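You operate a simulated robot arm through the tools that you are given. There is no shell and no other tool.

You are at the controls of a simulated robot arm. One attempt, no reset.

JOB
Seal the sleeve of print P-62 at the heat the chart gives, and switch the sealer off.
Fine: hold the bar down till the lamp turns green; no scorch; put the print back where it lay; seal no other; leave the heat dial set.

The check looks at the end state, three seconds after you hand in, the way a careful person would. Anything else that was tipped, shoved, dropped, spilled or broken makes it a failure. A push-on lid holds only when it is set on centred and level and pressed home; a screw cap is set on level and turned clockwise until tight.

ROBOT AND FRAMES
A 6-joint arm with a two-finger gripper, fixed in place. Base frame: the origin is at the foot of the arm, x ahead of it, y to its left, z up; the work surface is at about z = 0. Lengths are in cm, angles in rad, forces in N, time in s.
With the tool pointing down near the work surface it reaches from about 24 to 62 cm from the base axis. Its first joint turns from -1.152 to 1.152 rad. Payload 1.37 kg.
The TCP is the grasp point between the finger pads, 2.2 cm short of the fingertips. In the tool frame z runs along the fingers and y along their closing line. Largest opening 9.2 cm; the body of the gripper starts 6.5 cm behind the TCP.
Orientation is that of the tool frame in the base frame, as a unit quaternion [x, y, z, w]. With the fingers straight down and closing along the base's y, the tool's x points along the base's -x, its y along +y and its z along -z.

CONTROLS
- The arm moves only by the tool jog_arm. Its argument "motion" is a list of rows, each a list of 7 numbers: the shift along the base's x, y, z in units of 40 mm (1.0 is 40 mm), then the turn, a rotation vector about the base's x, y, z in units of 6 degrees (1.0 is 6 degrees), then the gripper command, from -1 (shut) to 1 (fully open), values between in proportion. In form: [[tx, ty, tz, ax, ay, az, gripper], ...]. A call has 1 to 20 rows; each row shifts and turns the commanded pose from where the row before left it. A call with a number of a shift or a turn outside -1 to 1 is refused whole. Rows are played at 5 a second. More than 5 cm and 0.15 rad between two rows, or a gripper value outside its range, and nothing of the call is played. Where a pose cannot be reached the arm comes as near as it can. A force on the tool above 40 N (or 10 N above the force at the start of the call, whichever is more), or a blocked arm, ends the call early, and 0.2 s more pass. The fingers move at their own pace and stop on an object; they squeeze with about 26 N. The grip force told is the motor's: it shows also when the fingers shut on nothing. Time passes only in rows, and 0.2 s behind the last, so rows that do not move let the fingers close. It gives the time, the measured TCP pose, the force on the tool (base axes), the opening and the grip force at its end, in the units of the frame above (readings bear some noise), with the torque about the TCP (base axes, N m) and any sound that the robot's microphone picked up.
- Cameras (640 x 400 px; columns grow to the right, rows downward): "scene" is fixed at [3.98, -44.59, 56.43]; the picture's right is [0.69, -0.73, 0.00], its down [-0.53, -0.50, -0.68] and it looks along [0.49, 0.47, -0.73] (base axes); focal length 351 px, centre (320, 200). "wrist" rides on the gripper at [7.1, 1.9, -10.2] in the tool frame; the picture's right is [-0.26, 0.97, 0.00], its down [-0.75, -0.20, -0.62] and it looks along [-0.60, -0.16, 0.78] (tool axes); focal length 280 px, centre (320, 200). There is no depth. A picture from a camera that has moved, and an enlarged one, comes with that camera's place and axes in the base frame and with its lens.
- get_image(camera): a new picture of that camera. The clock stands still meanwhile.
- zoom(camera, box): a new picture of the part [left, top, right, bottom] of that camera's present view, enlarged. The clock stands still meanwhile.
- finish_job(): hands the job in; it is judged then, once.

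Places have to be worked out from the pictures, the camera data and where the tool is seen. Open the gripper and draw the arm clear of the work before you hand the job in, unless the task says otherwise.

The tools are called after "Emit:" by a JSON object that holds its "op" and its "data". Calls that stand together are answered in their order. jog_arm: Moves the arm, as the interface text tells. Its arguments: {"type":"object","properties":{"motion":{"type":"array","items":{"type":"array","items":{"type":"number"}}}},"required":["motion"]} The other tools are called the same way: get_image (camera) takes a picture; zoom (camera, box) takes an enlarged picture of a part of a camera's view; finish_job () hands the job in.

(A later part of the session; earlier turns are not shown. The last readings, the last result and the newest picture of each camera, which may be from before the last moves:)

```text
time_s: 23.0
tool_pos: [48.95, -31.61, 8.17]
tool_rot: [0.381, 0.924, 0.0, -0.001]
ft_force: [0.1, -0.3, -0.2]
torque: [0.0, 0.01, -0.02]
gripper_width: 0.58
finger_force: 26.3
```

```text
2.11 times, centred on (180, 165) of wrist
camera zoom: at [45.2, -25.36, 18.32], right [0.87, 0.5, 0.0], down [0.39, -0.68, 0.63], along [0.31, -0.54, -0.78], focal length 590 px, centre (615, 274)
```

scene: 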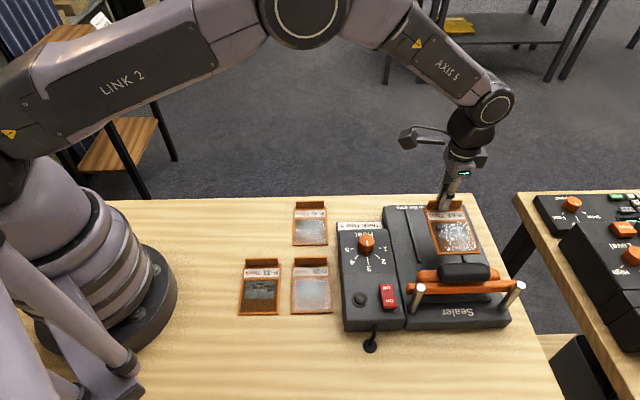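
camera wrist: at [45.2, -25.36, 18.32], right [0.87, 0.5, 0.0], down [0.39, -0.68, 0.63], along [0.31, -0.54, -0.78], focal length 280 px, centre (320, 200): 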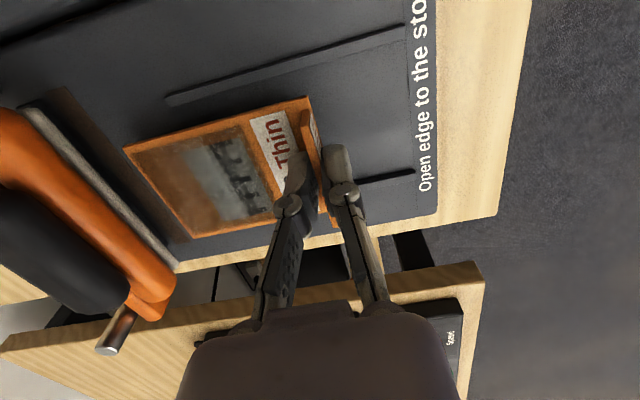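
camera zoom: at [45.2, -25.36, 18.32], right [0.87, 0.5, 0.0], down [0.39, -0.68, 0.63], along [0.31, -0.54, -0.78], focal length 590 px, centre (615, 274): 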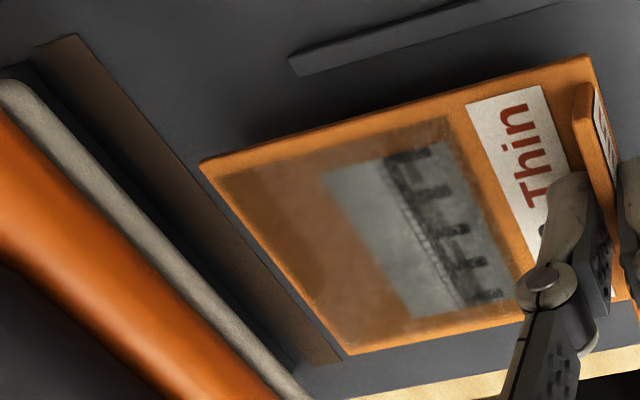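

The tray sits about 0.2 cm too far right between the rails. I shift it left, then lower close to the bed.

Emit:
{"op": "jog_arm", "data": {"motion": [[-0.039, 0.039, -0.1, 0, 0, 0, -1], [0, 0, -0.15, 0, 0, 0, -1], [0, 0, -0.15, 0, 0, 0, -1], [0, 0, -0.05, 0, 0, 0, -1], [0, 0, 0, 0, 0, 0, -1]]}}

Emit:
{"op": "zoom", "data": {"camera": "wrist", "box": [90, 50, 270, 260]}}

Emit:
{"op": "zoom", "data": {"camera": "scene", "box": [410, 190, 490, 270]}}

```text
time_s: 24.2
tool_pos: [48.75, -31.52, 6.54]
tool_rot: [0.382, 0.924, -0.001, 0.0]
ft_force: [0.7, 0.3, -0.3]
torque: [0.0, -0.01, 0.0]
gripper_width: 0.65
finger_force: 25.6
```

```text
1.90 times, centred on (180, 155) of wrist
camera zoom: at [45.04, -25.23, 16.57], right [0.87, 0.5, 0.0], down [0.39, -0.68, 0.63], along [0.31, -0.54, -0.78], focal length 534 px, centre (587, 286)
```

zoom: 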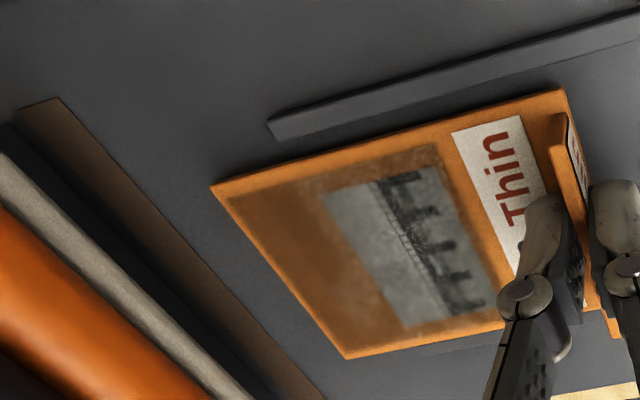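

```text
5.00 times, centred on (450, 230) of scene
camera zoom: at [3.98, -44.59, 56.43], right [0.69, -0.73, 0.0], down [-0.53, -0.5, -0.68], along [0.49, 0.47, -0.73], focal length 1754 px, centre (-330, 50)
```

zoom: 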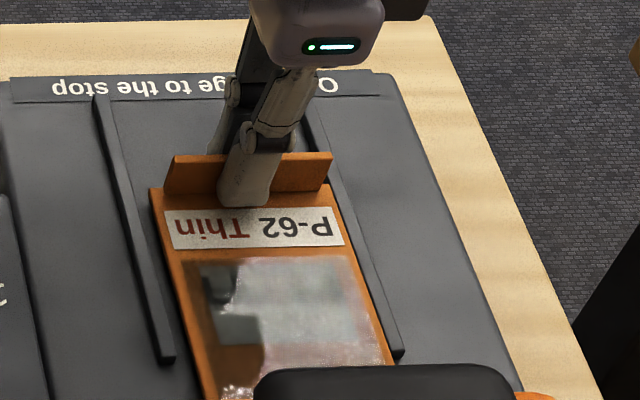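

Centred to within about 0.1 cm, with a slight remaining shift left. I lower in small steps, watching the force for bed contact.

Emit:
{"op": "jog_arm", "data": {"motion": [[-0.018, 0.018, -0.03, 0, 0, 0, -1], [0, 0, -0.03, 0, 0, 0, -1], [0, 0, 0, 0, 0, 0, -1]]}}

Emit:
{"op": "jog_arm", "data": {"motion": [[0, 0, -0.03, 0, 0, 0, -1], [0, 0, 0, 0, 0, 0, -1]]}}

Emit:
{"op": "zoom", "data": {"camera": "scene", "box": [410, 190, 490, 270]}}

Emit:
{"op": "zoom", "data": {"camera": "wrist", "box": [90, 50, 270, 260]}}

```text
time_s: 25.0
tool_pos: [48.86, -31.41, 6.18]
tool_rot: [0.382, 0.924, 0.001, 0.0]
ft_force: [0.5, 0.8, 0.6]
torque: [0.0, -0.03, -0.01]
gripper_width: 0.59
finger_force: 26.1
```

```text
time_s: 25.6
tool_pos: [48.87, -31.38, 6.06]
tool_rot: [0.382, 0.924, 0.0, 0.0]
ft_force: [-0.2, 0.5, -0.3]
torque: [-0.02, -0.02, -0.01]
gripper_width: 0.58
finger_force: 25.9
```

```text
5.00 times, centred on (450, 230) of scene
camera zoom: at [3.98, -44.59, 56.43], right [0.69, -0.73, 0.0], down [-0.53, -0.5, -0.68], along [0.49, 0.47, -0.73], focal length 1754 px, centre (-330, 50)
```

zoom: 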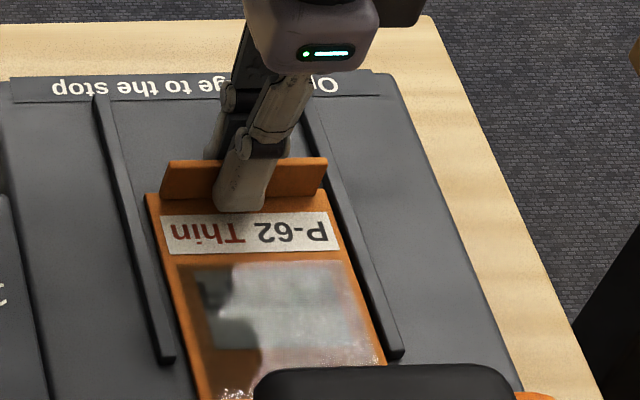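

```text
1.90 times, centred on (180, 155) of wrist
camera zoom: at [44.99, -25.16, 16.24], right [0.87, 0.5, 0.0], down [0.39, -0.68, 0.63], along [0.31, -0.54, -0.78], focal length 534 px, centre (587, 286)
```

zoom: 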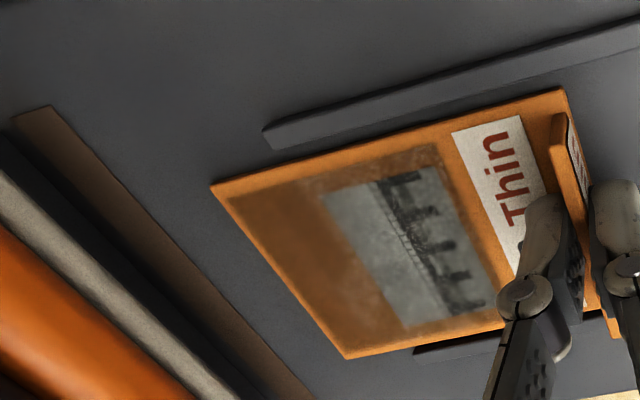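

Emit:
{"op": "jog_arm", "data": {"motion": [[0, 0, -0.03, 0, 0, 0, -1], [0, 0, 0, 0, 0, 0, -1]]}}

Emit:
{"op": "jog_arm", "data": {"motion": [[0, 0, -0.025, 0, 0, 0, -1], [0, 0, 0, 0, 0, 0, -1]]}}

Emit:
{"op": "jog_arm", "data": {"motion": [[0, 0, -0.025, 0, 0, 0, -1], [0, 0, 0, 0, 0, 0, -1]]}}

```text
time_s: 26.2
tool_pos: [48.84, -31.42, 6.12]
tool_rot: [0.382, 0.924, 0.0, 0.0]
ft_force: [-2.7, 1.3, 7.8]
torque: [0.04, 0.09, -0.01]
gripper_width: 0.62
finger_force: 26.2
```

```text
time_s: 26.8
tool_pos: [48.89, -31.51, 5.99]
tool_rot: [0.382, 0.924, -0.001, 0.001]
ft_force: [-2.9, 2.5, 20.4]
torque: [0.19, 0.22, -0.01]
gripper_width: 0.6
finger_force: 25.9
```

```text
time_s: 27.4
tool_pos: [48.9, -31.53, 5.88]
tool_rot: [0.382, 0.924, -0.001, 0.003]
ft_force: [0.2, -0.4, 24.5]
torque: [0.01, 0.0, -0.03]
gripper_width: 0.59
finger_force: 26.3
```

Bed contact came at commanded z≈5.88, with the bed at about 2.9. I ease up to relieve the load and inspect.

Emit:
{"op": "jog_arm", "data": {"motion": [[0, 0, 0.045, 0, 0, 0, -1], [0, 0, 0, 0, 0, 0, -1]]}}

Emit:
{"op": "zoom", "data": {"camera": "scene", "box": [410, 190, 490, 270]}}

Emit:
{"op": "zoom", "data": {"camera": "wrist", "box": [90, 50, 270, 260]}}

Emit:
{"op": "get_image", "data": {"camera": "wrist"}}

```text
time_s: 28.0
tool_pos: [48.8, -31.49, 5.9]
tool_rot: [0.382, 0.924, 0.0, 0.001]
ft_force: [3.5, -2.6, 12.8]
torque: [-0.27, -0.24, 0.02]
gripper_width: 0.6
finger_force: 26.2
```

```text
5.00 times, centred on (450, 230) of scene
camera zoom: at [3.97, -44.59, 56.44], right [0.69, -0.73, 0.0], down [-0.53, -0.5, -0.68], along [0.49, 0.47, -0.73], focal length 1754 px, centre (-330, 50)
```

zoom: 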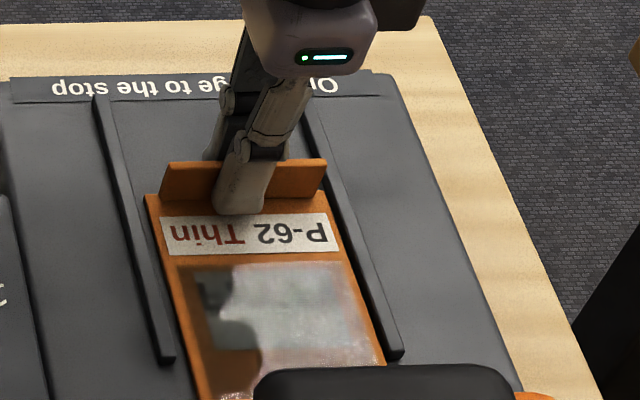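

```text
1.90 times, centred on (180, 155) of wrist
camera zoom: at [45.0, -25.16, 16.06], right [0.87, 0.5, 0.0], down [0.39, -0.68, 0.63], along [0.31, -0.54, -0.78], focal length 534 px, centre (587, 286)
```

zoom: 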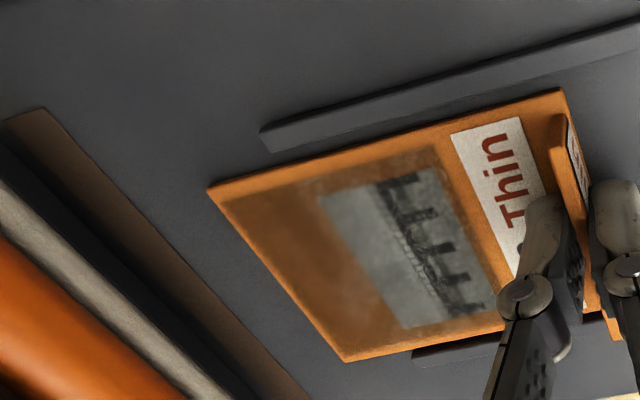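

```text
taken
camera wrist: at [45.0, -25.16, 16.06], right [0.87, 0.5, 0.0], down [0.39, -0.68, 0.63], along [0.31, -0.54, -0.78], focal length 280 px, centre (320, 200)
```

wrist: 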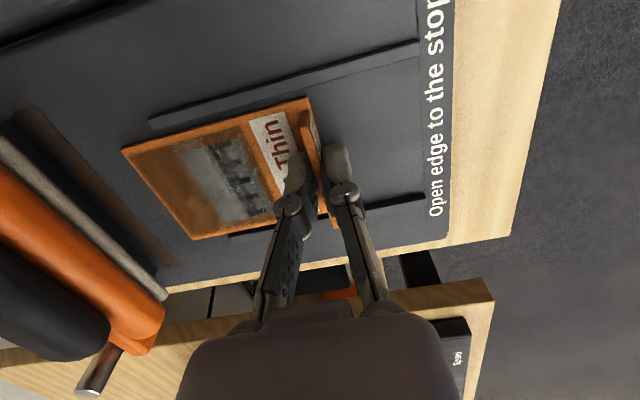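

I relieve the remaining load by opening slightly so the tray lies flat, then re-grip.

Emit:
{"op": "jog_arm", "data": {"motion": [[0, 0, 0.02, 0, 0, 0, -1], [0, 0, 0, 0, 0, 0, -0.7], [0, 0, 0, 0, 0, 0, -0.6], [0, 0, 0, 0, 0, 0, -0.6], [0, 0, 0, 0, 0, 0, -0.8], [0, 0, 0, 0, 0, 0, -1], [0, 0, 0, 0, 0, 0, -1]]}}

Emit:
{"op": "zoom", "data": {"camera": "scene", "box": [410, 190, 490, 270]}}

Emit:
{"op": "zoom", "data": {"camera": "wrist", "box": [90, 50, 270, 260]}}

```text
time_s: 29.6
tool_pos: [48.84, -31.45, 5.91]
tool_rot: [0.381, 0.924, 0.0, 0.0]
ft_force: [-0.2, -0.3, 0.5]
torque: [0.01, 0.0, 0.03]
gripper_width: 0.62
finger_force: 25.9
```

```text
5.00 times, centred on (450, 230) of scene
camera zoom: at [3.98, -44.59, 56.43], right [0.69, -0.73, 0.0], down [-0.53, -0.5, -0.68], along [0.49, 0.47, -0.73], focal length 1754 px, centre (-330, 50)
```

zoom: 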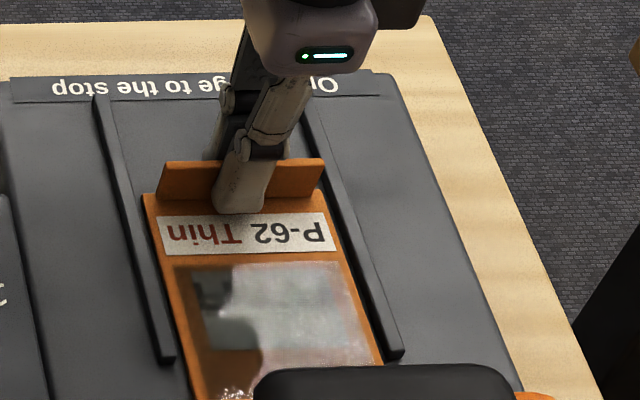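

```text
1.90 times, centred on (180, 155) of wrist
camera zoom: at [44.97, -25.17, 16.16], right [0.87, 0.5, 0.0], down [0.39, -0.68, 0.63], along [0.31, -0.54, -0.78], focal length 534 px, centre (587, 286)
```

zoom: 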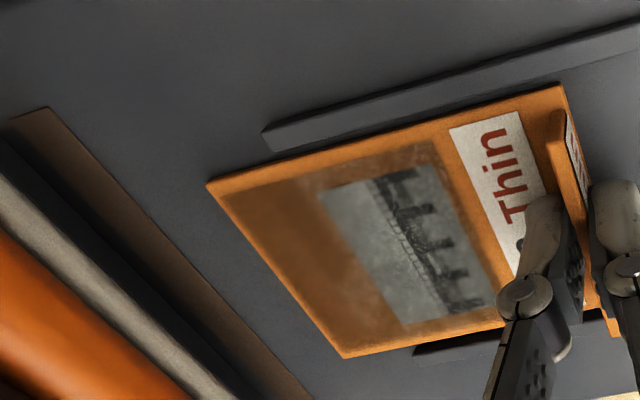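

The tray lies flat and centred between the rails with zero load. I slide it slowly toward the stop under the bar, watching the force.

Emit:
{"op": "jog_arm", "data": {"motion": [[-0.0707, -0.0707, 0, 0, 0, 0, -1], [-0.0707, -0.0707, 0, 0, 0, 0, -1], [-0.0707, -0.0707, 0, 0, 0, 0, -1], [-0.0707, -0.0707, 0, 0, 0, 0, -1], [-0.0707, -0.0707, 0, 0, 0, 0, -1], [-0.0707, -0.0707, 0, 0, 0, 0, -1], [-0.0707, -0.0707, 0, 0, 0, 0, -1], [0, 0, 0, 0, 0, 0, -1]]}}

Emit:
{"op": "get_image", "data": {"camera": "wrist"}}

Emit:
{"op": "zoom", "data": {"camera": "scene", "box": [400, 190, 530, 330]}}

```text
time_s: 31.4
tool_pos: [46.82, -33.4, 5.94]
tool_rot: [0.381, 0.924, 0.0, 0.0]
ft_force: [-0.5, -0.1, 0.3]
torque: [-0.01, -0.02, 0.02]
gripper_width: 0.61
finger_force: 25.8
```

```text
taken
camera wrist: at [43.0, -27.12, 16.15], right [0.87, 0.5, 0.0], down [0.39, -0.68, 0.63], along [0.31, -0.54, -0.78], focal length 280 px, centre (320, 200)
```

wrist: 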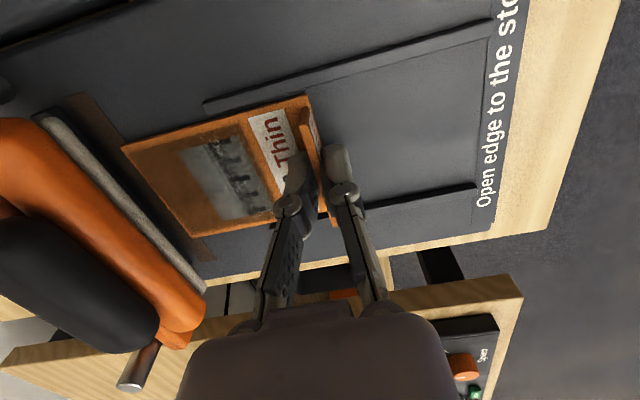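

```text
2.86 times, centred on (465, 260) of scene
camera zoom: at [3.98, -44.59, 56.43], right [0.69, -0.73, 0.0], down [-0.53, -0.5, -0.68], along [0.49, 0.47, -0.73], focal length 1002 px, centre (-94, 29)
```

zoom: 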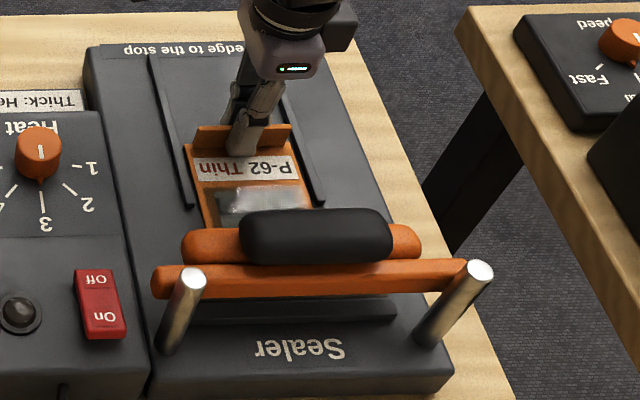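

Emit:
{"op": "jog_arm", "data": {"motion": [[-0.053, -0.053, 0, 0, 0, 0, -1], [-0.053, -0.053, 0, 0, 0, 0, -1], [0, 0, 0, 0, 0, 0, -1]]}}

Emit:
{"op": "jog_arm", "data": {"motion": [[-0.053, -0.053, 0, 0, 0, 0, -1], [0, 0, 0, 0, 0, 0, -1]]}}

Emit:
{"op": "jog_arm", "data": {"motion": [[-0.053, -0.053, 0, 0, 0, 0, -1], [0, 0, 0, 0, 0, 0, -1]]}}

Emit:
{"op": "get_image", "data": {"camera": "wrist"}}

Emit:
{"op": "zoom", "data": {"camera": "scene", "box": [400, 190, 530, 330]}}

```text
time_s: 32.2
tool_pos: [46.33, -33.87, 5.98]
tool_rot: [0.382, 0.924, 0.001, 0.0]
ft_force: [0.0, 0.0, 0.8]
torque: [0.01, 0.01, 0.04]
gripper_width: 0.59
finger_force: 25.4
```

```text
time_s: 32.8
tool_pos: [46.12, -34.15, 5.92]
tool_rot: [0.382, 0.924, -0.001, 0.0]
ft_force: [-0.7, -0.3, 0.7]
torque: [0.02, -0.05, 0.0]
gripper_width: 0.59
finger_force: 25.8
```

```text
time_s: 33.4
tool_pos: [45.94, -34.29, 5.95]
tool_rot: [0.382, 0.924, 0.001, 0.0]
ft_force: [0.3, 0.0, 0.4]
torque: [0.01, -0.01, 0.03]
gripper_width: 0.6
finger_force: 26.0
```

```text
taken
camera wrist: at [42.17, -27.94, 16.17], right [0.87, 0.5, 0.0], down [0.39, -0.68, 0.63], along [0.31, -0.54, -0.78], focal length 280 px, centre (320, 200)
```

wrist: 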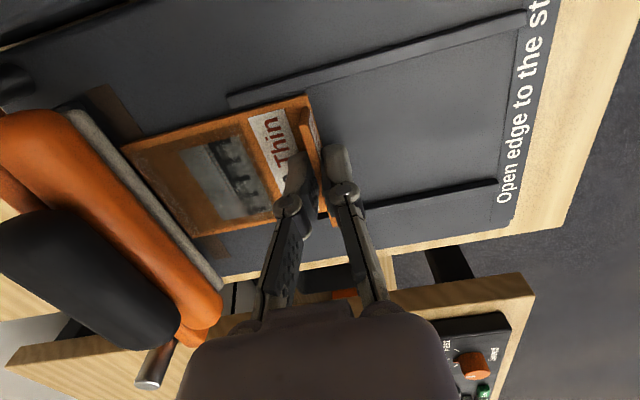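

```text
2.86 times, centred on (465, 260) of scene
camera zoom: at [3.98, -44.59, 56.43], right [0.69, -0.73, 0.0], down [-0.53, -0.5, -0.68], along [0.49, 0.47, -0.73], focal length 1002 px, centre (-94, 29)
```

zoom: 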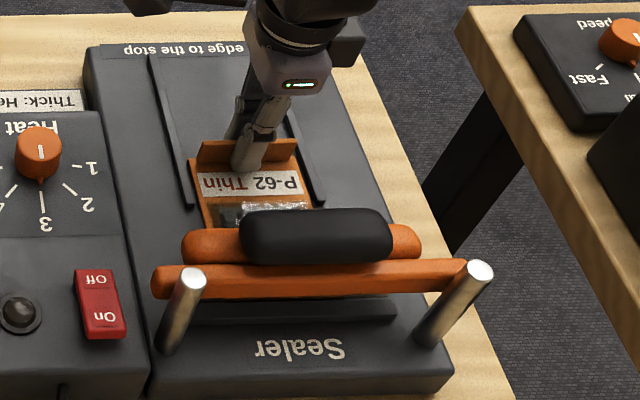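

Emit:
{"op": "jog_arm", "data": {"motion": [[-0.045, -0.045, 0, 0, 0, 0, -1], [0, 0, 0, 0, 0, 0, -1]]}}

Emit:
{"op": "jog_arm", "data": {"motion": [[-0.045, -0.045, 0, 0, 0, 0, -1], [0, 0, 0, 0, 0, 0, -1]]}}

Emit:
{"op": "jog_arm", "data": {"motion": [[-0.035, -0.035, 0, 0, 0, 0, -1], [0, 0, 0, 0, 0, 0, -1]]}}

Emit:
{"op": "zoom", "data": {"camera": "scene", "box": [400, 190, 530, 330]}}

Emit:
{"op": "get_image", "data": {"camera": "wrist"}}

```text
time_s: 34.0
tool_pos: [45.65, -34.6, 6.0]
tool_rot: [0.382, 0.924, 0.0, 0.0]
ft_force: [0.0, -0.7, 0.5]
torque: [0.01, -0.02, -0.02]
gripper_width: 0.61
finger_force: 25.7
```

```text
time_s: 34.6
tool_pos: [45.68, -34.37, 6.03]
tool_rot: [0.382, 0.924, 0.001, 0.001]
ft_force: [8.2, 8.5, 1.4]
torque: [0.21, -0.16, -0.04]
gripper_width: 0.61
finger_force: 26.0
```

```text
time_s: 35.2
tool_pos: [45.75, -34.57, 6.1]
tool_rot: [0.38, 0.925, 0.0, 0.002]
ft_force: [20.4, 19.9, 2.3]
torque: [0.42, -0.31, -0.02]
gripper_width: 0.6
finger_force: 26.5
```

```text
2.86 times, centred on (465, 260) of scene
camera zoom: at [3.98, -44.59, 56.43], right [0.69, -0.73, 0.0], down [-0.53, -0.5, -0.68], along [0.49, 0.47, -0.73], focal length 1002 px, centre (-94, 29)
```

zoom: 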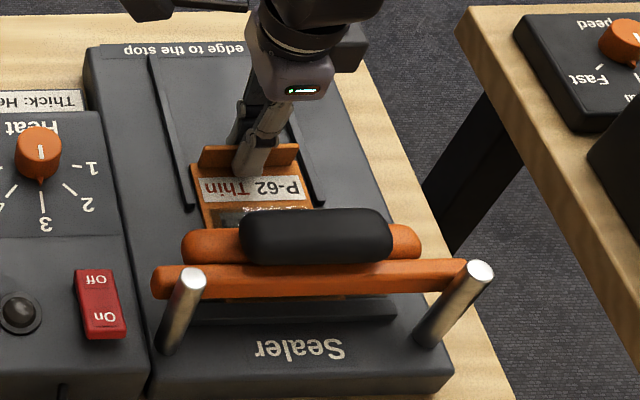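

```text
taken
camera wrist: at [41.82, -28.25, 16.22], right [0.87, 0.5, 0.0], down [0.39, -0.68, 0.63], along [0.31, -0.54, -0.78], focal length 280 px, centre (320, 200)
```

wrist: 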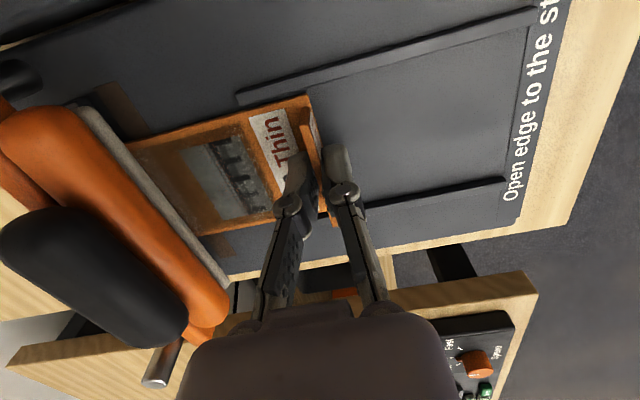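

The stop is reached, with about 28 N of reaction along the slide. I back off the push to near zero, open, and lift away.

Emit:
{"op": "jog_arm", "data": {"motion": [[0.035, 0.035, 0, 0, 0, 0, -1], [0.015, 0.015, 0, 0, 0, 0, -1], [0, 0, 0, 0, 0, 0, -1]]}}

Emit:
{"op": "jog_arm", "data": {"motion": [[0, 0, 0, 0, 0, 0, -0.7], [0, 0, 0, 0, 0, 0, -0.4], [0, 0, 0, 0, 0, 0, -0.2], [0, 0, 0, 0, 0, 0, -0.2], [0, 0, 0.3, 0, 0, 0, -0.2], [0, 0, 0.7, 0, 0, 0, -0.2], [0, 0, 0.9, 0, 0, 0, -0.2], [0, 0, 0.5, 0, 0, 0, -0.2], [0, 0, 0, 0, 0, 0, -0.2]]}}

Emit:
{"op": "get_image", "data": {"camera": "wrist"}}

Emit:
{"op": "zoom", "data": {"camera": "scene", "box": [400, 190, 530, 330]}}

```text
time_s: 36.0
tool_pos: [45.75, -34.5, 5.96]
tool_rot: [0.382, 0.924, 0.0, 0.0]
ft_force: [13.1, 11.4, 0.5]
torque: [0.24, -0.27, 0.01]
gripper_width: 0.64
finger_force: 26.0
```

```text
time_s: 38.0
tool_pos: [45.7, -34.52, 15.63]
tool_rot: [0.382, 0.924, 0.0, 0.0]
ft_force: [-0.4, -0.1, 1.2]
torque: [0.01, -0.02, 0.01]
gripper_width: 3.7
finger_force: 0.0
```

```text
taken
camera wrist: at [41.88, -28.28, 25.73], right [0.87, 0.5, 0.0], down [0.39, -0.68, 0.63], along [0.31, -0.54, -0.78], focal length 280 px, centre (320, 200)
```

wrist: 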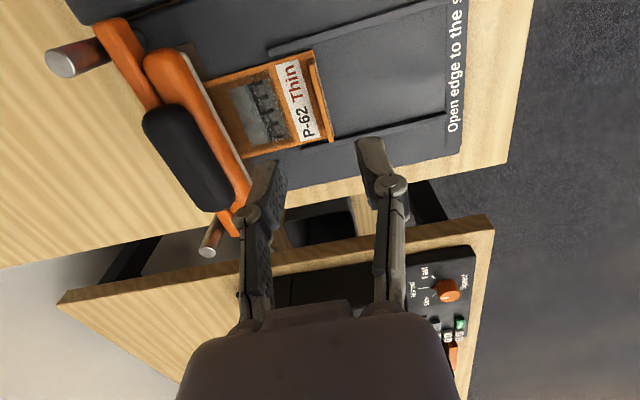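

```text
2.86 times, centred on (465, 260) of scene
camera zoom: at [3.98, -44.59, 56.43], right [0.69, -0.73, 0.0], down [-0.53, -0.5, -0.68], along [0.49, 0.47, -0.73], focal length 1002 px, centre (-94, 29)
```

zoom: 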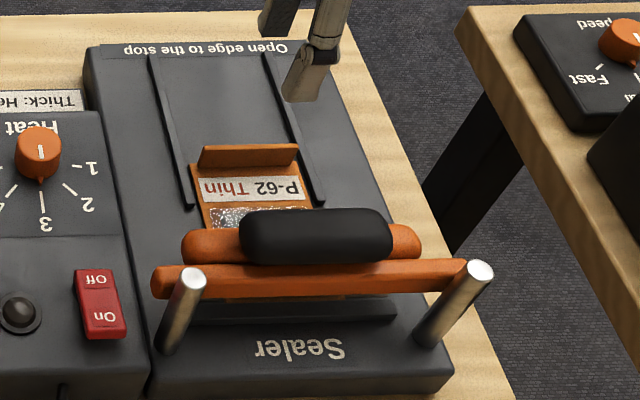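

The print sits squarely against the stop. Next is the switch: I move over it with closed fingers, staying above the posts, to look.

Emit:
{"op": "jog_arm", "data": {"motion": [[-0.5, 0, 0.2, 0, 0, 0, -0.6], [-0.82, 0.02, 0, 0, 0, 0, -1], [-0.82, 0.02, 0, 0, 0, 0, -1], [-0.82, 0.02, 0, 0, 0, 0, -1], [-0.82, 0.02, 0, 0, 0, 0, -1], [0, 0, 0, 0, 0, 0, -1]]}}

Emit:
{"op": "get_image", "data": {"camera": "wrist"}}

Emit:
{"op": "zoom", "data": {"camera": "wrist", "box": [200, 60, 400, 240]}}

Emit:
{"op": "zoom", "data": {"camera": "scene", "box": [330, 230, 440, 340]}}

```text
time_s: 39.4
tool_pos: [30.62, -34.06, 16.48]
tool_rot: [0.381, 0.924, -0.001, 0.0]
ft_force: [-0.2, 0.6, -0.2]
torque: [0.0, 0.03, 0.01]
gripper_width: 0.0
finger_force: 26.4
```

```text
taken
camera wrist: at [26.79, -27.9, 26.64], right [0.87, 0.5, 0.0], down [0.39, -0.68, 0.63], along [0.31, -0.54, -0.78], focal length 280 px, centre (320, 200)
```

wrist: 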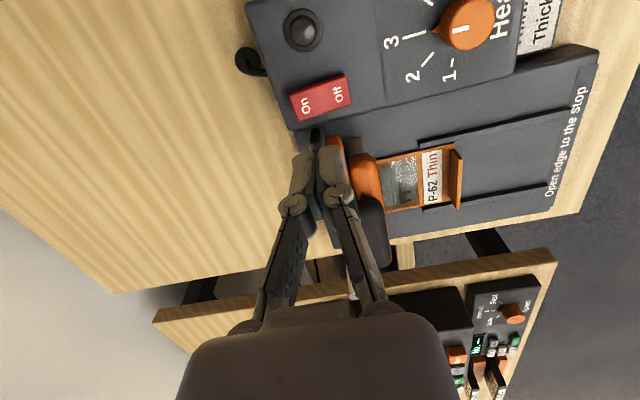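

```text
2.22 times, centred on (300, 150) of wrist
camera zoom: at [26.79, -27.9, 26.64], right [0.87, 0.5, 0.0], down [0.39, -0.68, 0.63], along [0.31, -0.54, -0.78], focal length 623 px, centre (364, 311)
```

zoom: 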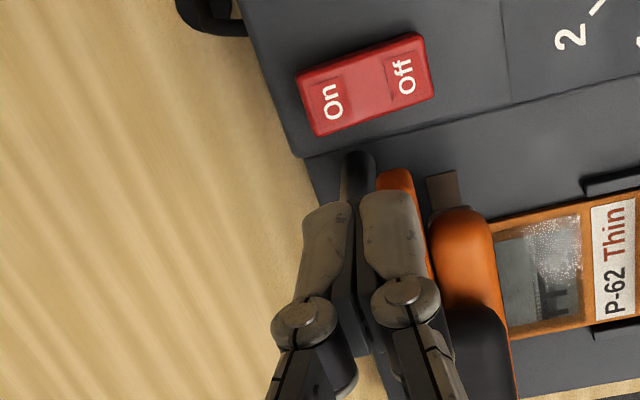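

```text
3.64 times, centred on (385, 285) of scene
camera zoom: at [3.97, -44.59, 56.43], right [0.69, -0.73, 0.0], down [-0.53, -0.5, -0.68], along [0.49, 0.47, -0.73], focal length 1276 px, centre (84, -109)
```

zoom: 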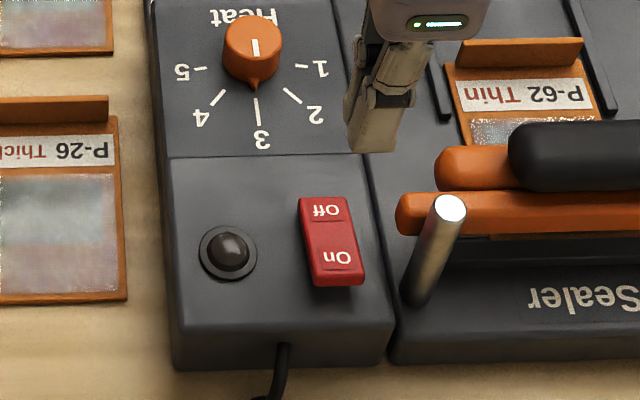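

The On end of the rocker is at about (29.6, -34.85) and raised, so the sealer is off. I line up over it and lower to just above.

Emit:
{"op": "jog_arm", "data": {"motion": [[-0.22, -0.15, -0.3, 0, 0, 0, -1], [0, 0, -0.5, 0, 0, 0, -1], [0, 0, -0.5, 0, 0, 0, -1], [0, 0, -0.4, 0, 0, 0, -1], [0, 0, 0, 0, 0, 0, -1]]}}

Emit:
{"op": "zoom", "data": {"camera": "wrist", "box": [220, 60, 420, 240]}}

Emit:
{"op": "zoom", "data": {"camera": "scene", "box": [330, 230, 440, 340]}}

```text
time_s: 40.6
tool_pos: [29.61, -34.81, 9.74]
tool_rot: [0.382, 0.924, -0.001, 0.0]
ft_force: [-0.1, -0.3, 0.6]
torque: [0.01, 0.01, -0.02]
gripper_width: 0.0
finger_force: 26.4
```

```text
2.22 times, centred on (320, 150) of wrist
camera zoom: at [25.87, -28.55, 19.83], right [0.87, 0.5, 0.0], down [0.39, -0.68, 0.62], along [0.31, -0.54, -0.78], focal length 623 px, centre (320, 311)
```

zoom: 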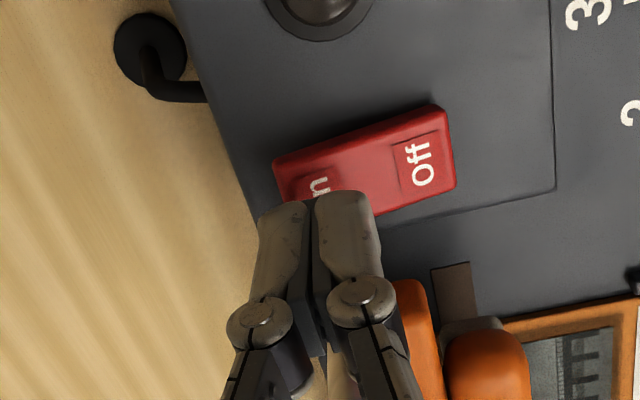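

```text
3.64 times, centred on (385, 285) of scene
camera zoom: at [3.98, -44.59, 56.43], right [0.69, -0.73, 0.0], down [-0.53, -0.5, -0.68], along [0.49, 0.47, -0.73], focal length 1276 px, centre (84, -109)
```

zoom: 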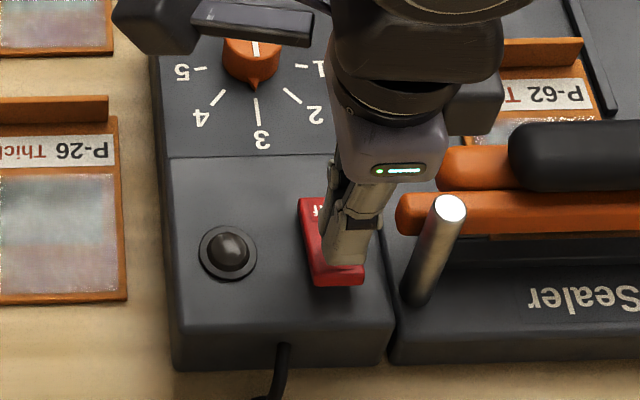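

Emit:
{"op": "jog_arm", "data": {"motion": [[0.035, 0.035, -0.1, 0, 0, 0, -1], [0, 0, -0.1, 0, 0, 0, -1], [0, 0, 0, 0, 0, 0, -1]]}}

Emit:
{"op": "jog_arm", "data": {"motion": [[0, 0, -0.06, 0, 0, 0, -1], [0, 0, 0, 0, 0, 0, -1]]}}

Emit:
{"op": "zoom", "data": {"camera": "scene", "box": [330, 230, 440, 340]}}

```text
time_s: 41.4
tool_pos: [29.9, -34.65, 8.83]
tool_rot: [0.382, 0.924, -0.001, 0.0]
ft_force: [-0.2, 0.0, 0.4]
torque: [0.0, 0.0, 0.01]
gripper_width: 0.0
finger_force: 25.8
```

```text
time_s: 42.0
tool_pos: [29.85, -34.71, 8.58]
tool_rot: [0.382, 0.924, 0.0, 0.0]
ft_force: [1.3, -0.2, -1.0]
torque: [0.0, 0.01, -0.02]
gripper_width: 0.0
finger_force: 25.5
```

```text
3.64 times, centred on (385, 285) of scene
camera zoom: at [3.98, -44.59, 56.43], right [0.69, -0.73, 0.0], down [-0.53, -0.5, -0.68], along [0.49, 0.47, -0.73], focal length 1276 px, centre (84, -109)
```

zoom: 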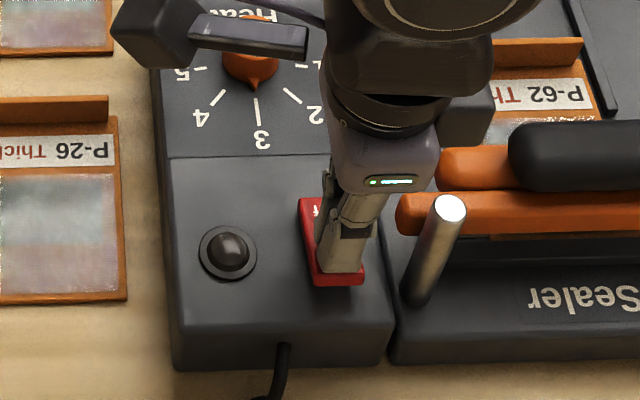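

Emit:
{"op": "jog_arm", "data": {"motion": [[0, 0, -0.06, 0, 0, 0, -1], [0, 0, 0, 0, 0, 0, -1]]}}

Emit:
{"op": "jog_arm", "data": {"motion": [[0, 0, -0.05, 0, 0, 0, -1], [0, 0, 0, 0, 0, 0, -1]]}}

Emit:
{"op": "jog_arm", "data": {"motion": [[0, 0, -0.05, 0, 0, 0, -1], [0, 0, 0, 0, 0, 0, -1]]}}

Emit:
{"op": "zoom", "data": {"camera": "scene", "box": [330, 230, 440, 340]}}

```text
time_s: 42.6
tool_pos: [29.75, -34.6, 8.32]
tool_rot: [0.382, 0.924, 0.0, 0.0]
ft_force: [-0.2, 0.8, -0.1]
torque: [-0.02, 0.0, -0.01]
gripper_width: 0.01
finger_force: 25.6
```

```text
time_s: 43.2
tool_pos: [29.87, -34.6, 8.22]
tool_rot: [0.382, 0.924, 0.0, 0.0]
ft_force: [-0.6, -1.0, 1.3]
torque: [-0.02, 0.01, 0.0]
gripper_width: 0.01
finger_force: 26.3
```

```text
time_s: 43.8
tool_pos: [29.76, -34.72, 7.81]
tool_rot: [0.382, 0.924, 0.0, 0.0]
ft_force: [-2.3, -0.7, 4.3]
torque: [0.02, 0.01, -0.01]
gripper_width: 0.0
finger_force: 25.8
```

```text
3.64 times, centred on (385, 285) of scene
camera zoom: at [3.98, -44.59, 56.44], right [0.69, -0.73, 0.0], down [-0.53, -0.5, -0.68], along [0.49, 0.47, -0.73], focal length 1276 px, centre (84, -109)
```

zoom: 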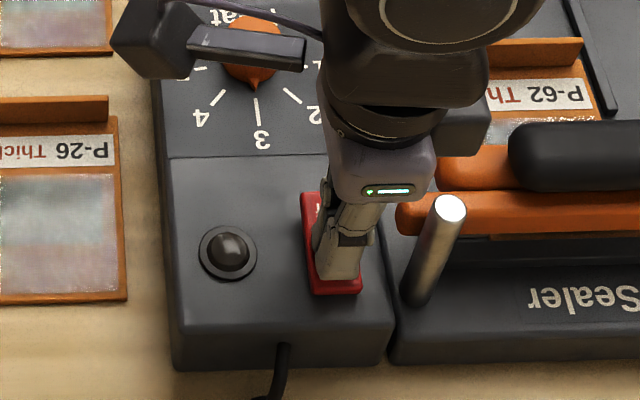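

The rocker has tipped toward On. One more small press to seat it, then lift and check the switch and lamp.

Emit:
{"op": "jog_arm", "data": {"motion": [[0, 0, -0.04, 0, 0, 0, -1], [0, 0, 0, 0, 0, 0, -1]]}}

Emit:
{"op": "jog_arm", "data": {"motion": [[0, 0, 0.3, 0, 0, 0, -1], [0, 0, 0.6, 0, 0, 0, -1], [0, 0, 0.8, 0, 0, 0, -1], [0, 0, 0.4, 0, 0, 0, -1]]}}

Emit:
{"op": "zoom", "data": {"camera": "scene", "box": [330, 230, 440, 340]}}

Emit:
{"op": "get_image", "data": {"camera": "wrist"}}

```text
time_s: 44.4
tool_pos: [29.71, -34.7, 7.95]
tool_rot: [0.381, 0.925, 0.0, -0.001]
ft_force: [-12.1, 5.3, 35.3]
torque: [0.29, 0.03, 0.09]
gripper_width: 0.02
finger_force: 25.8
```

```text
time_s: 45.4
tool_pos: [29.76, -34.6, 16.18]
tool_rot: [0.382, 0.924, 0.0, -0.001]
ft_force: [-0.7, 0.3, 0.4]
torque: [0.02, -0.01, 0.0]
gripper_width: 0.0
finger_force: 26.1
```

```text
3.64 times, centred on (385, 285) of scene
camera zoom: at [3.98, -44.59, 56.43], right [0.69, -0.73, 0.0], down [-0.53, -0.5, -0.68], along [0.49, 0.47, -0.73], focal length 1276 px, centre (84, -109)
```

zoom: 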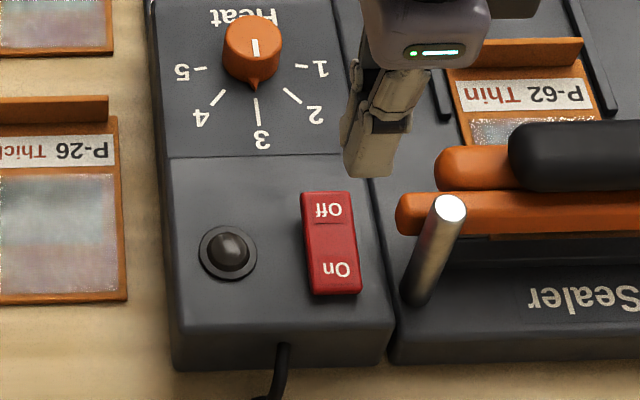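

```text
taken
camera wrist: at [26.03, -28.35, 26.35], right [0.87, 0.5, 0.0], down [0.39, -0.68, 0.62], along [0.31, -0.54, -0.78], focal length 280 px, centre (320, 200)
```

wrist: 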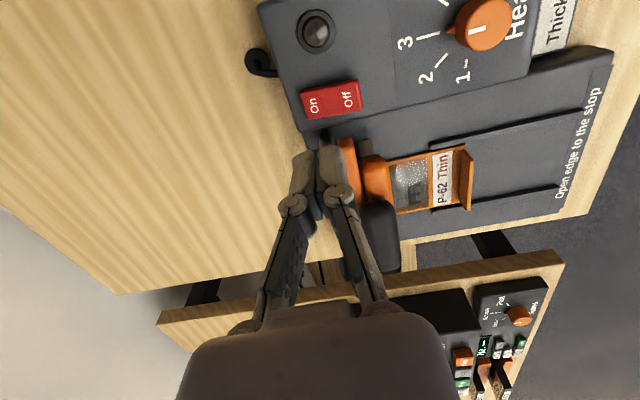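

The rocker is On and the lamp is still dark. I move over the black handle, at roughly (39.5, -41.1) with its top at z≈9.8, and check the view of the lamp from there.

Emit:
{"op": "jog_arm", "data": {"motion": [[0.597, -0.4, 0, 0, 0, 0, -1], [0.597, -0.4, 0, 0, 0, 0, -1], [0.597, -0.4, 0, 0, 0, 0, -1], [0.597, -0.4, 0, 0, 0, 0, -1], [0, 0, -0.3, 0, 0, 0, -1], [0, 0, 0, 0, 0, 0, -1]]}}

Emit:
{"op": "get_image", "data": {"camera": "scene"}}

Emit:
{"op": "get_image", "data": {"camera": "wrist"}}

Emit:
{"op": "zoom", "data": {"camera": "scene", "box": [400, 190, 530, 330]}}

```text
time_s: 46.8
tool_pos: [39.38, -41.02, 14.91]
tool_rot: [0.382, 0.924, 0.0, 0.0]
ft_force: [-0.2, -0.4, 0.1]
torque: [-0.02, 0.03, -0.03]
gripper_width: 0.01
finger_force: 26.1
```

```text
taken
```

scene: 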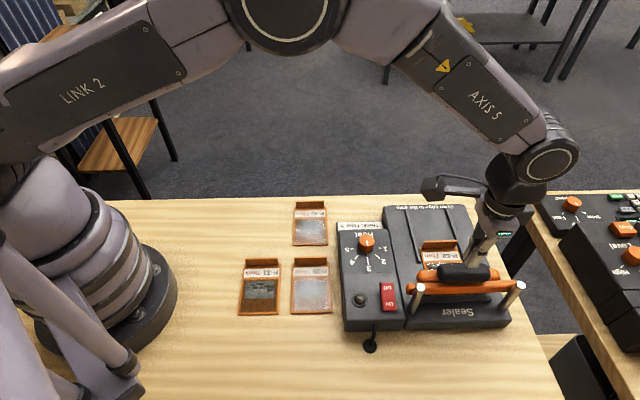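

```text
taken
camera wrist: at [35.57, -34.77, 25.04], right [0.87, 0.5, 0.0], down [0.39, -0.68, 0.62], along [0.31, -0.54, -0.78], focal length 280 px, centre (320, 200)
```

wrist: 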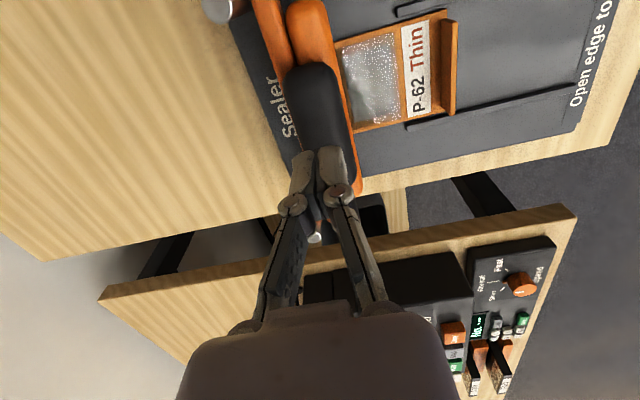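

```text
2.86 times, centred on (465, 260) of scene
camera zoom: at [3.98, -44.59, 56.43], right [0.69, -0.73, 0.0], down [-0.53, -0.5, -0.68], along [0.49, 0.47, -0.73], focal length 1002 px, centre (-94, 29)
```

zoom: 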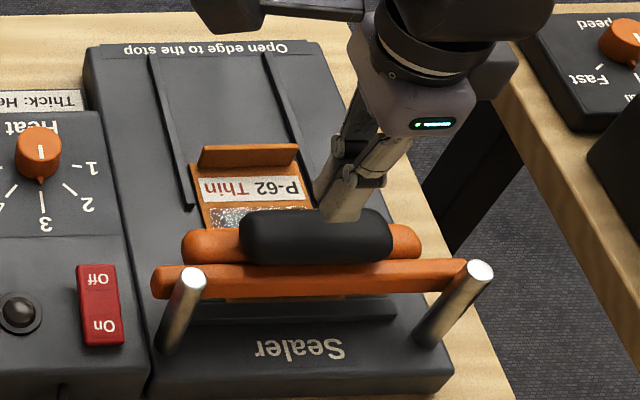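

The lamp is clearly visible in the scene view. The handle centre looks a little further toward the bed than my tool position, so I adjust and lower to just above it.

Emit:
{"op": "jog_arm", "data": {"motion": [[0.035, 0.175, 0, 0, 0, 0, -1], [0, 0, -0.2, 0, 0, 0, -1], [0, 0, -0.2, 0, 0, 0, -1], [0, 0, 0, 0, 0, 0, -1]]}}

Emit:
{"op": "zoom", "data": {"camera": "wrist", "box": [220, 0, 420, 220]}}

Emit:
{"op": "zoom", "data": {"camera": "scene", "box": [400, 190, 530, 330]}}

```text
time_s: 47.8
tool_pos: [39.61, -40.36, 13.38]
tool_rot: [0.382, 0.924, 0.0, 0.0]
ft_force: [0.2, 0.0, 0.3]
torque: [0.01, 0.02, 0.0]
gripper_width: 0.0
finger_force: 25.7
```

```text
1.82 times, centred on (320, 110) of wrist
camera zoom: at [35.73, -34.09, 23.48], right [0.87, 0.5, 0.0], down [0.39, -0.68, 0.63], along [0.31, -0.54, -0.78], focal length 510 px, centre (320, 364)
```

zoom: 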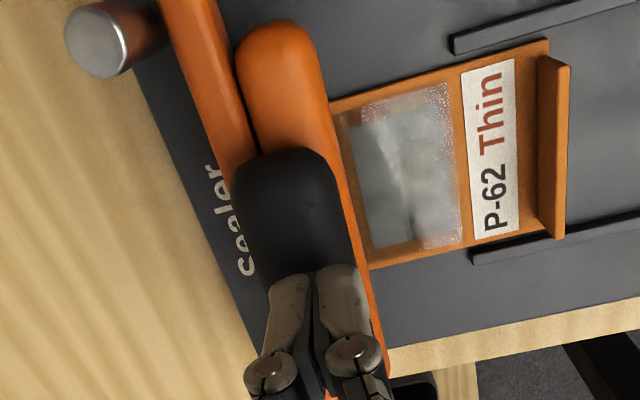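

```text
2.86 times, centred on (465, 260) of scene
camera zoom: at [3.98, -44.59, 56.43], right [0.69, -0.73, 0.0], down [-0.53, -0.5, -0.68], along [0.49, 0.47, -0.73], focal length 1002 px, centre (-94, 29)
```

zoom: 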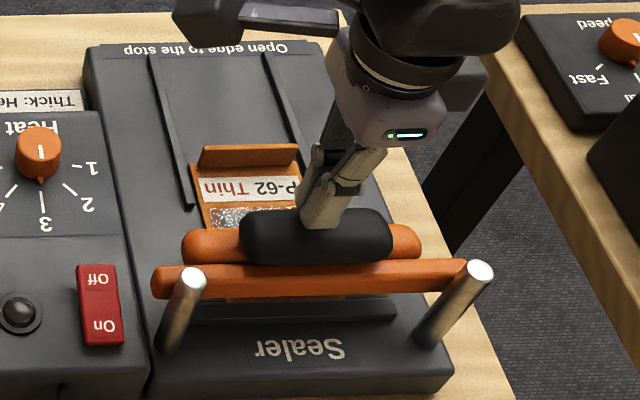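

Aligned over the handle. I lower until contact and then test how the bar responds.

Emit:
{"op": "jog_arm", "data": {"motion": [[0.04, 0.04, -0.08, 0, 0, 0, -1], [0, 0, -0.08, 0, 0, 0, -1], [0, 0, 0, 0, 0, 0, -1]]}}

Emit:
{"op": "jog_arm", "data": {"motion": [[0, 0, -0.06, 0, 0, 0, -1], [0, 0, -0.06, 0, 0, 0, -1], [0, 0, 0, 0, 0, 0, -1]]}}

Emit:
{"op": "zoom", "data": {"camera": "scene", "box": [340, 190, 530, 330]}}

```text
time_s: 48.6
tool_pos: [39.64, -40.12, 12.71]
tool_rot: [0.382, 0.924, 0.001, 0.0]
ft_force: [-0.5, 0.2, 0.8]
torque: [-0.04, -0.03, 0.02]
gripper_width: 0.59
finger_force: 28.2
```

```text
time_s: 49.4
tool_pos: [39.58, -40.18, 12.27]
tool_rot: [0.383, 0.924, 0.0, 0.001]
ft_force: [-1.7, 0.2, 2.1]
torque: [-0.01, 0.04, 0.02]
gripper_width: 0.6
finger_force: 28.4
```

```text
2.86 times, centred on (435, 260) of scene
camera zoom: at [3.98, -44.59, 56.43], right [0.69, -0.73, 0.0], down [-0.53, -0.5, -0.68], along [0.49, 0.47, -0.73], focal length 1002 px, centre (-9, 29)
```

zoom: 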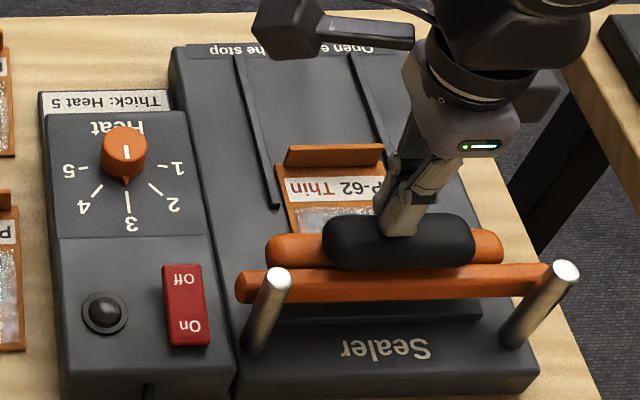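

The handle has been contacted and is already moving down with light force. I lift briefly to see whether the bar springs back by itself.

Emit:
{"op": "jog_arm", "data": {"motion": [[0, 0, 0.15, 0, 0, 0, -1], [0, 0, 0.15, 0, 0, 0, -1], [0, 0, 0, 0, 0, 0, -1]]}}

Emit:
{"op": "zoom", "data": {"camera": "scene", "box": [340, 190, 530, 330]}}

Emit:
{"op": "zoom", "data": {"camera": "wrist", "box": [220, 0, 420, 220]}}

```text
time_s: 50.2
tool_pos: [39.83, -40.25, 13.39]
tool_rot: [0.382, 0.924, 0.0, 0.0]
ft_force: [-0.5, 0.4, -0.7]
torque: [-0.01, 0.0, 0.03]
gripper_width: 0.0
finger_force: 28.1
```

```text
2.86 times, centred on (435, 260) of scene
camera zoom: at [3.98, -44.59, 56.43], right [0.69, -0.73, 0.0], down [-0.53, -0.5, -0.68], along [0.49, 0.47, -0.73], focal length 1002 px, centre (-9, 29)
```

zoom: 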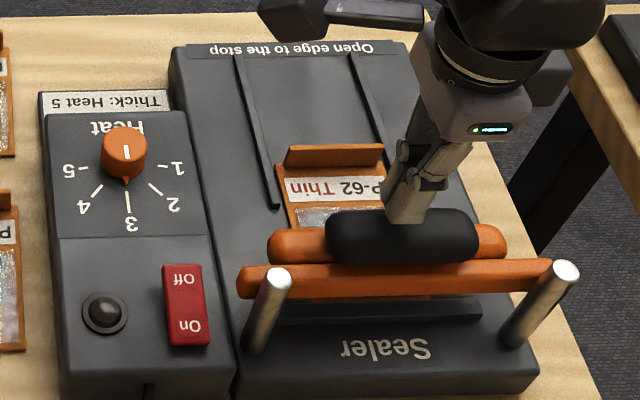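

```text
1.82 times, centred on (320, 110) of wrist
camera zoom: at [35.87, -33.94, 23.63], right [0.87, 0.5, 0.0], down [0.39, -0.68, 0.63], along [0.31, -0.54, -0.78], focal length 510 px, centre (320, 364)
```

zoom: 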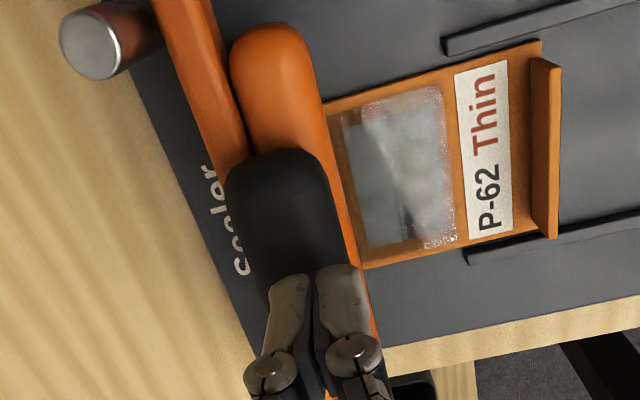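

The bar springs back on its own, so pressing with the closed fingertips is enough. I re-centre by 0.25 cm and press down in steps, watching the force and lamp.

Emit:
{"op": "jog_arm", "data": {"motion": [[-0.044, -0.044, -0.1, 0, 0, 0, -1], [0, 0, -0.15, 0, 0, 0, -1], [0, 0, -0.15, 0, 0, 0, -1], [0, 0, 0, 0, 0, 0, -1]]}}

Emit:
{"op": "jog_arm", "data": {"motion": [[0, 0, -0.1, 0, 0, 0, -1], [0, 0, 0, 0, 0, 0, -1]]}}

Emit:
{"op": "zoom", "data": {"camera": "scene", "box": [340, 190, 530, 330]}}

```text
time_s: 51.2
tool_pos: [39.46, -40.51, 11.77]
tool_rot: [0.381, 0.924, 0.0, 0.0]
ft_force: [0.6, 0.4, 2.7]
torque: [0.03, -0.04, -0.03]
gripper_width: 0.59
finger_force: 28.1
```

```text
time_s: 51.8
tool_pos: [39.63, -40.36, 11.43]
tool_rot: [0.382, 0.924, 0.001, 0.0]
ft_force: [0.8, 2.0, 3.7]
torque: [0.08, 0.0, -0.02]
gripper_width: 0.59
finger_force: 28.1
```

```text
2.86 times, centred on (435, 260) of scene
camera zoom: at [3.98, -44.59, 56.44], right [0.69, -0.73, 0.0], down [-0.53, -0.5, -0.68], along [0.49, 0.47, -0.73], focal length 1002 px, centre (-9, 29)
```

zoom: 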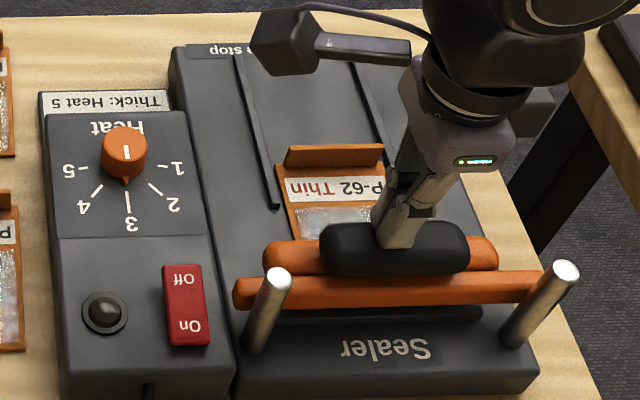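

Emit:
{"op": "jog_arm", "data": {"motion": [[0, 0, -0.1, 0, 0, 0, -1], [0, 0, -0.1, 0, 0, 0, -1]]}}

Emit:
{"op": "zoom", "data": {"camera": "scene", "box": [340, 190, 530, 330]}}

Emit:
{"op": "jog_arm", "data": {"motion": [[0, 0, -0.1, 0, 0, 0, -1]]}}

Emit:
{"op": "zoom", "data": {"camera": "scene", "box": [340, 190, 530, 330]}}

```text
time_s: 52.4
tool_pos: [39.44, -40.41, 10.92]
tool_rot: [0.382, 0.924, -0.001, 0.0]
ft_force: [-4.6, 8.6, 19.8]
torque: [0.13, 0.08, -0.03]
gripper_width: 0.59
finger_force: 28.2
```

```text
2.86 times, centred on (435, 260) of scene
camera zoom: at [3.97, -44.58, 56.44], right [0.69, -0.73, 0.0], down [-0.53, -0.5, -0.68], along [0.49, 0.47, -0.73], focal length 1002 px, centre (-9, 29)
```

zoom: 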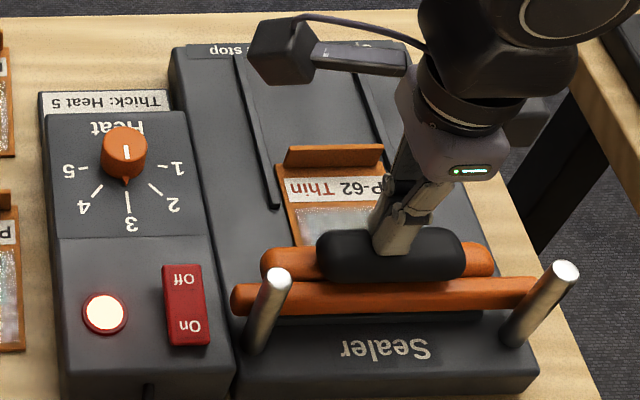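

```text
time_s: 52.8
tool_pos: [39.38, -40.47, 10.72]
tool_rot: [0.382, 0.924, 0.001, 0.0]
ft_force: [-3.1, 4.8, 10.9]
torque: [0.09, 0.05, 0.05]
gripper_width: 0.58
finger_force: 27.7
stopped in row 1: the force on the tool passed its limit at 47 N (the readings are from after the stop); the commanded pose is now the measured one
```

```text
2.86 times, centred on (435, 260) of scene
camera zoom: at [3.97, -44.59, 56.44], right [0.69, -0.73, 0.0], down [-0.53, -0.5, -0.68], along [0.49, 0.47, -0.73], focal length 1002 px, centre (-9, 29)
```

zoom: 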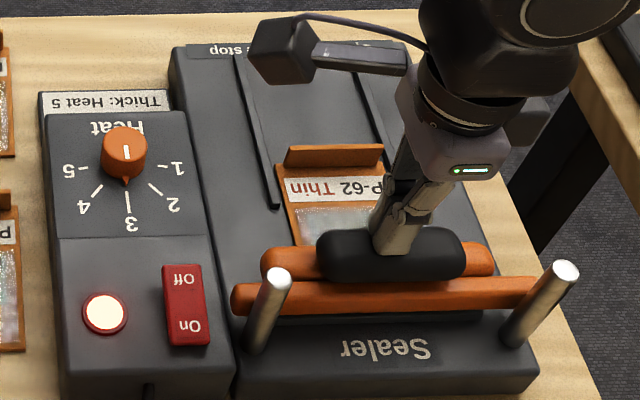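

The bar is fully down and the lamp is red (sealing). I hold in short intervals and check the lamp.

Emit:
{"op": "jog_arm", "data": {"motion": [[0, 0, -0.01, 0, 0, 0, -1], [0, 0, 0, 0, 0, 0, -1]]}}

Emit:
{"op": "zoom", "data": {"camera": "scene", "box": [340, 190, 530, 330]}}

```text
time_s: 53.4
tool_pos: [39.53, -40.44, 10.76]
tool_rot: [0.382, 0.924, 0.0, 0.0]
ft_force: [-6.1, 9.2, 21.9]
torque: [0.16, 0.13, -0.05]
gripper_width: 0.62
finger_force: 28.2
```

```text
2.86 times, centred on (435, 260) of scene
camera zoom: at [3.97, -44.58, 56.45], right [0.69, -0.73, 0.0], down [-0.53, -0.5, -0.68], along [0.49, 0.47, -0.73], focal length 1002 px, centre (-9, 29)
```

zoom: 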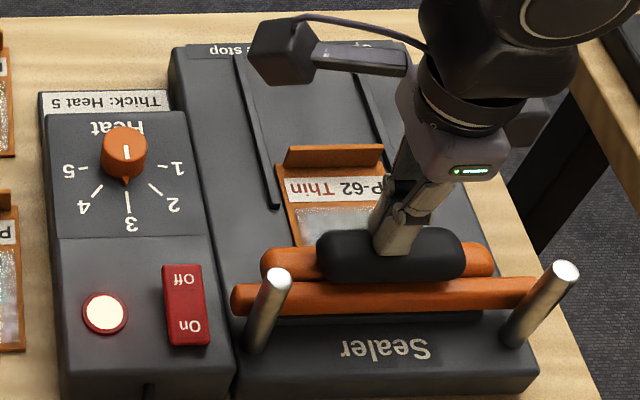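

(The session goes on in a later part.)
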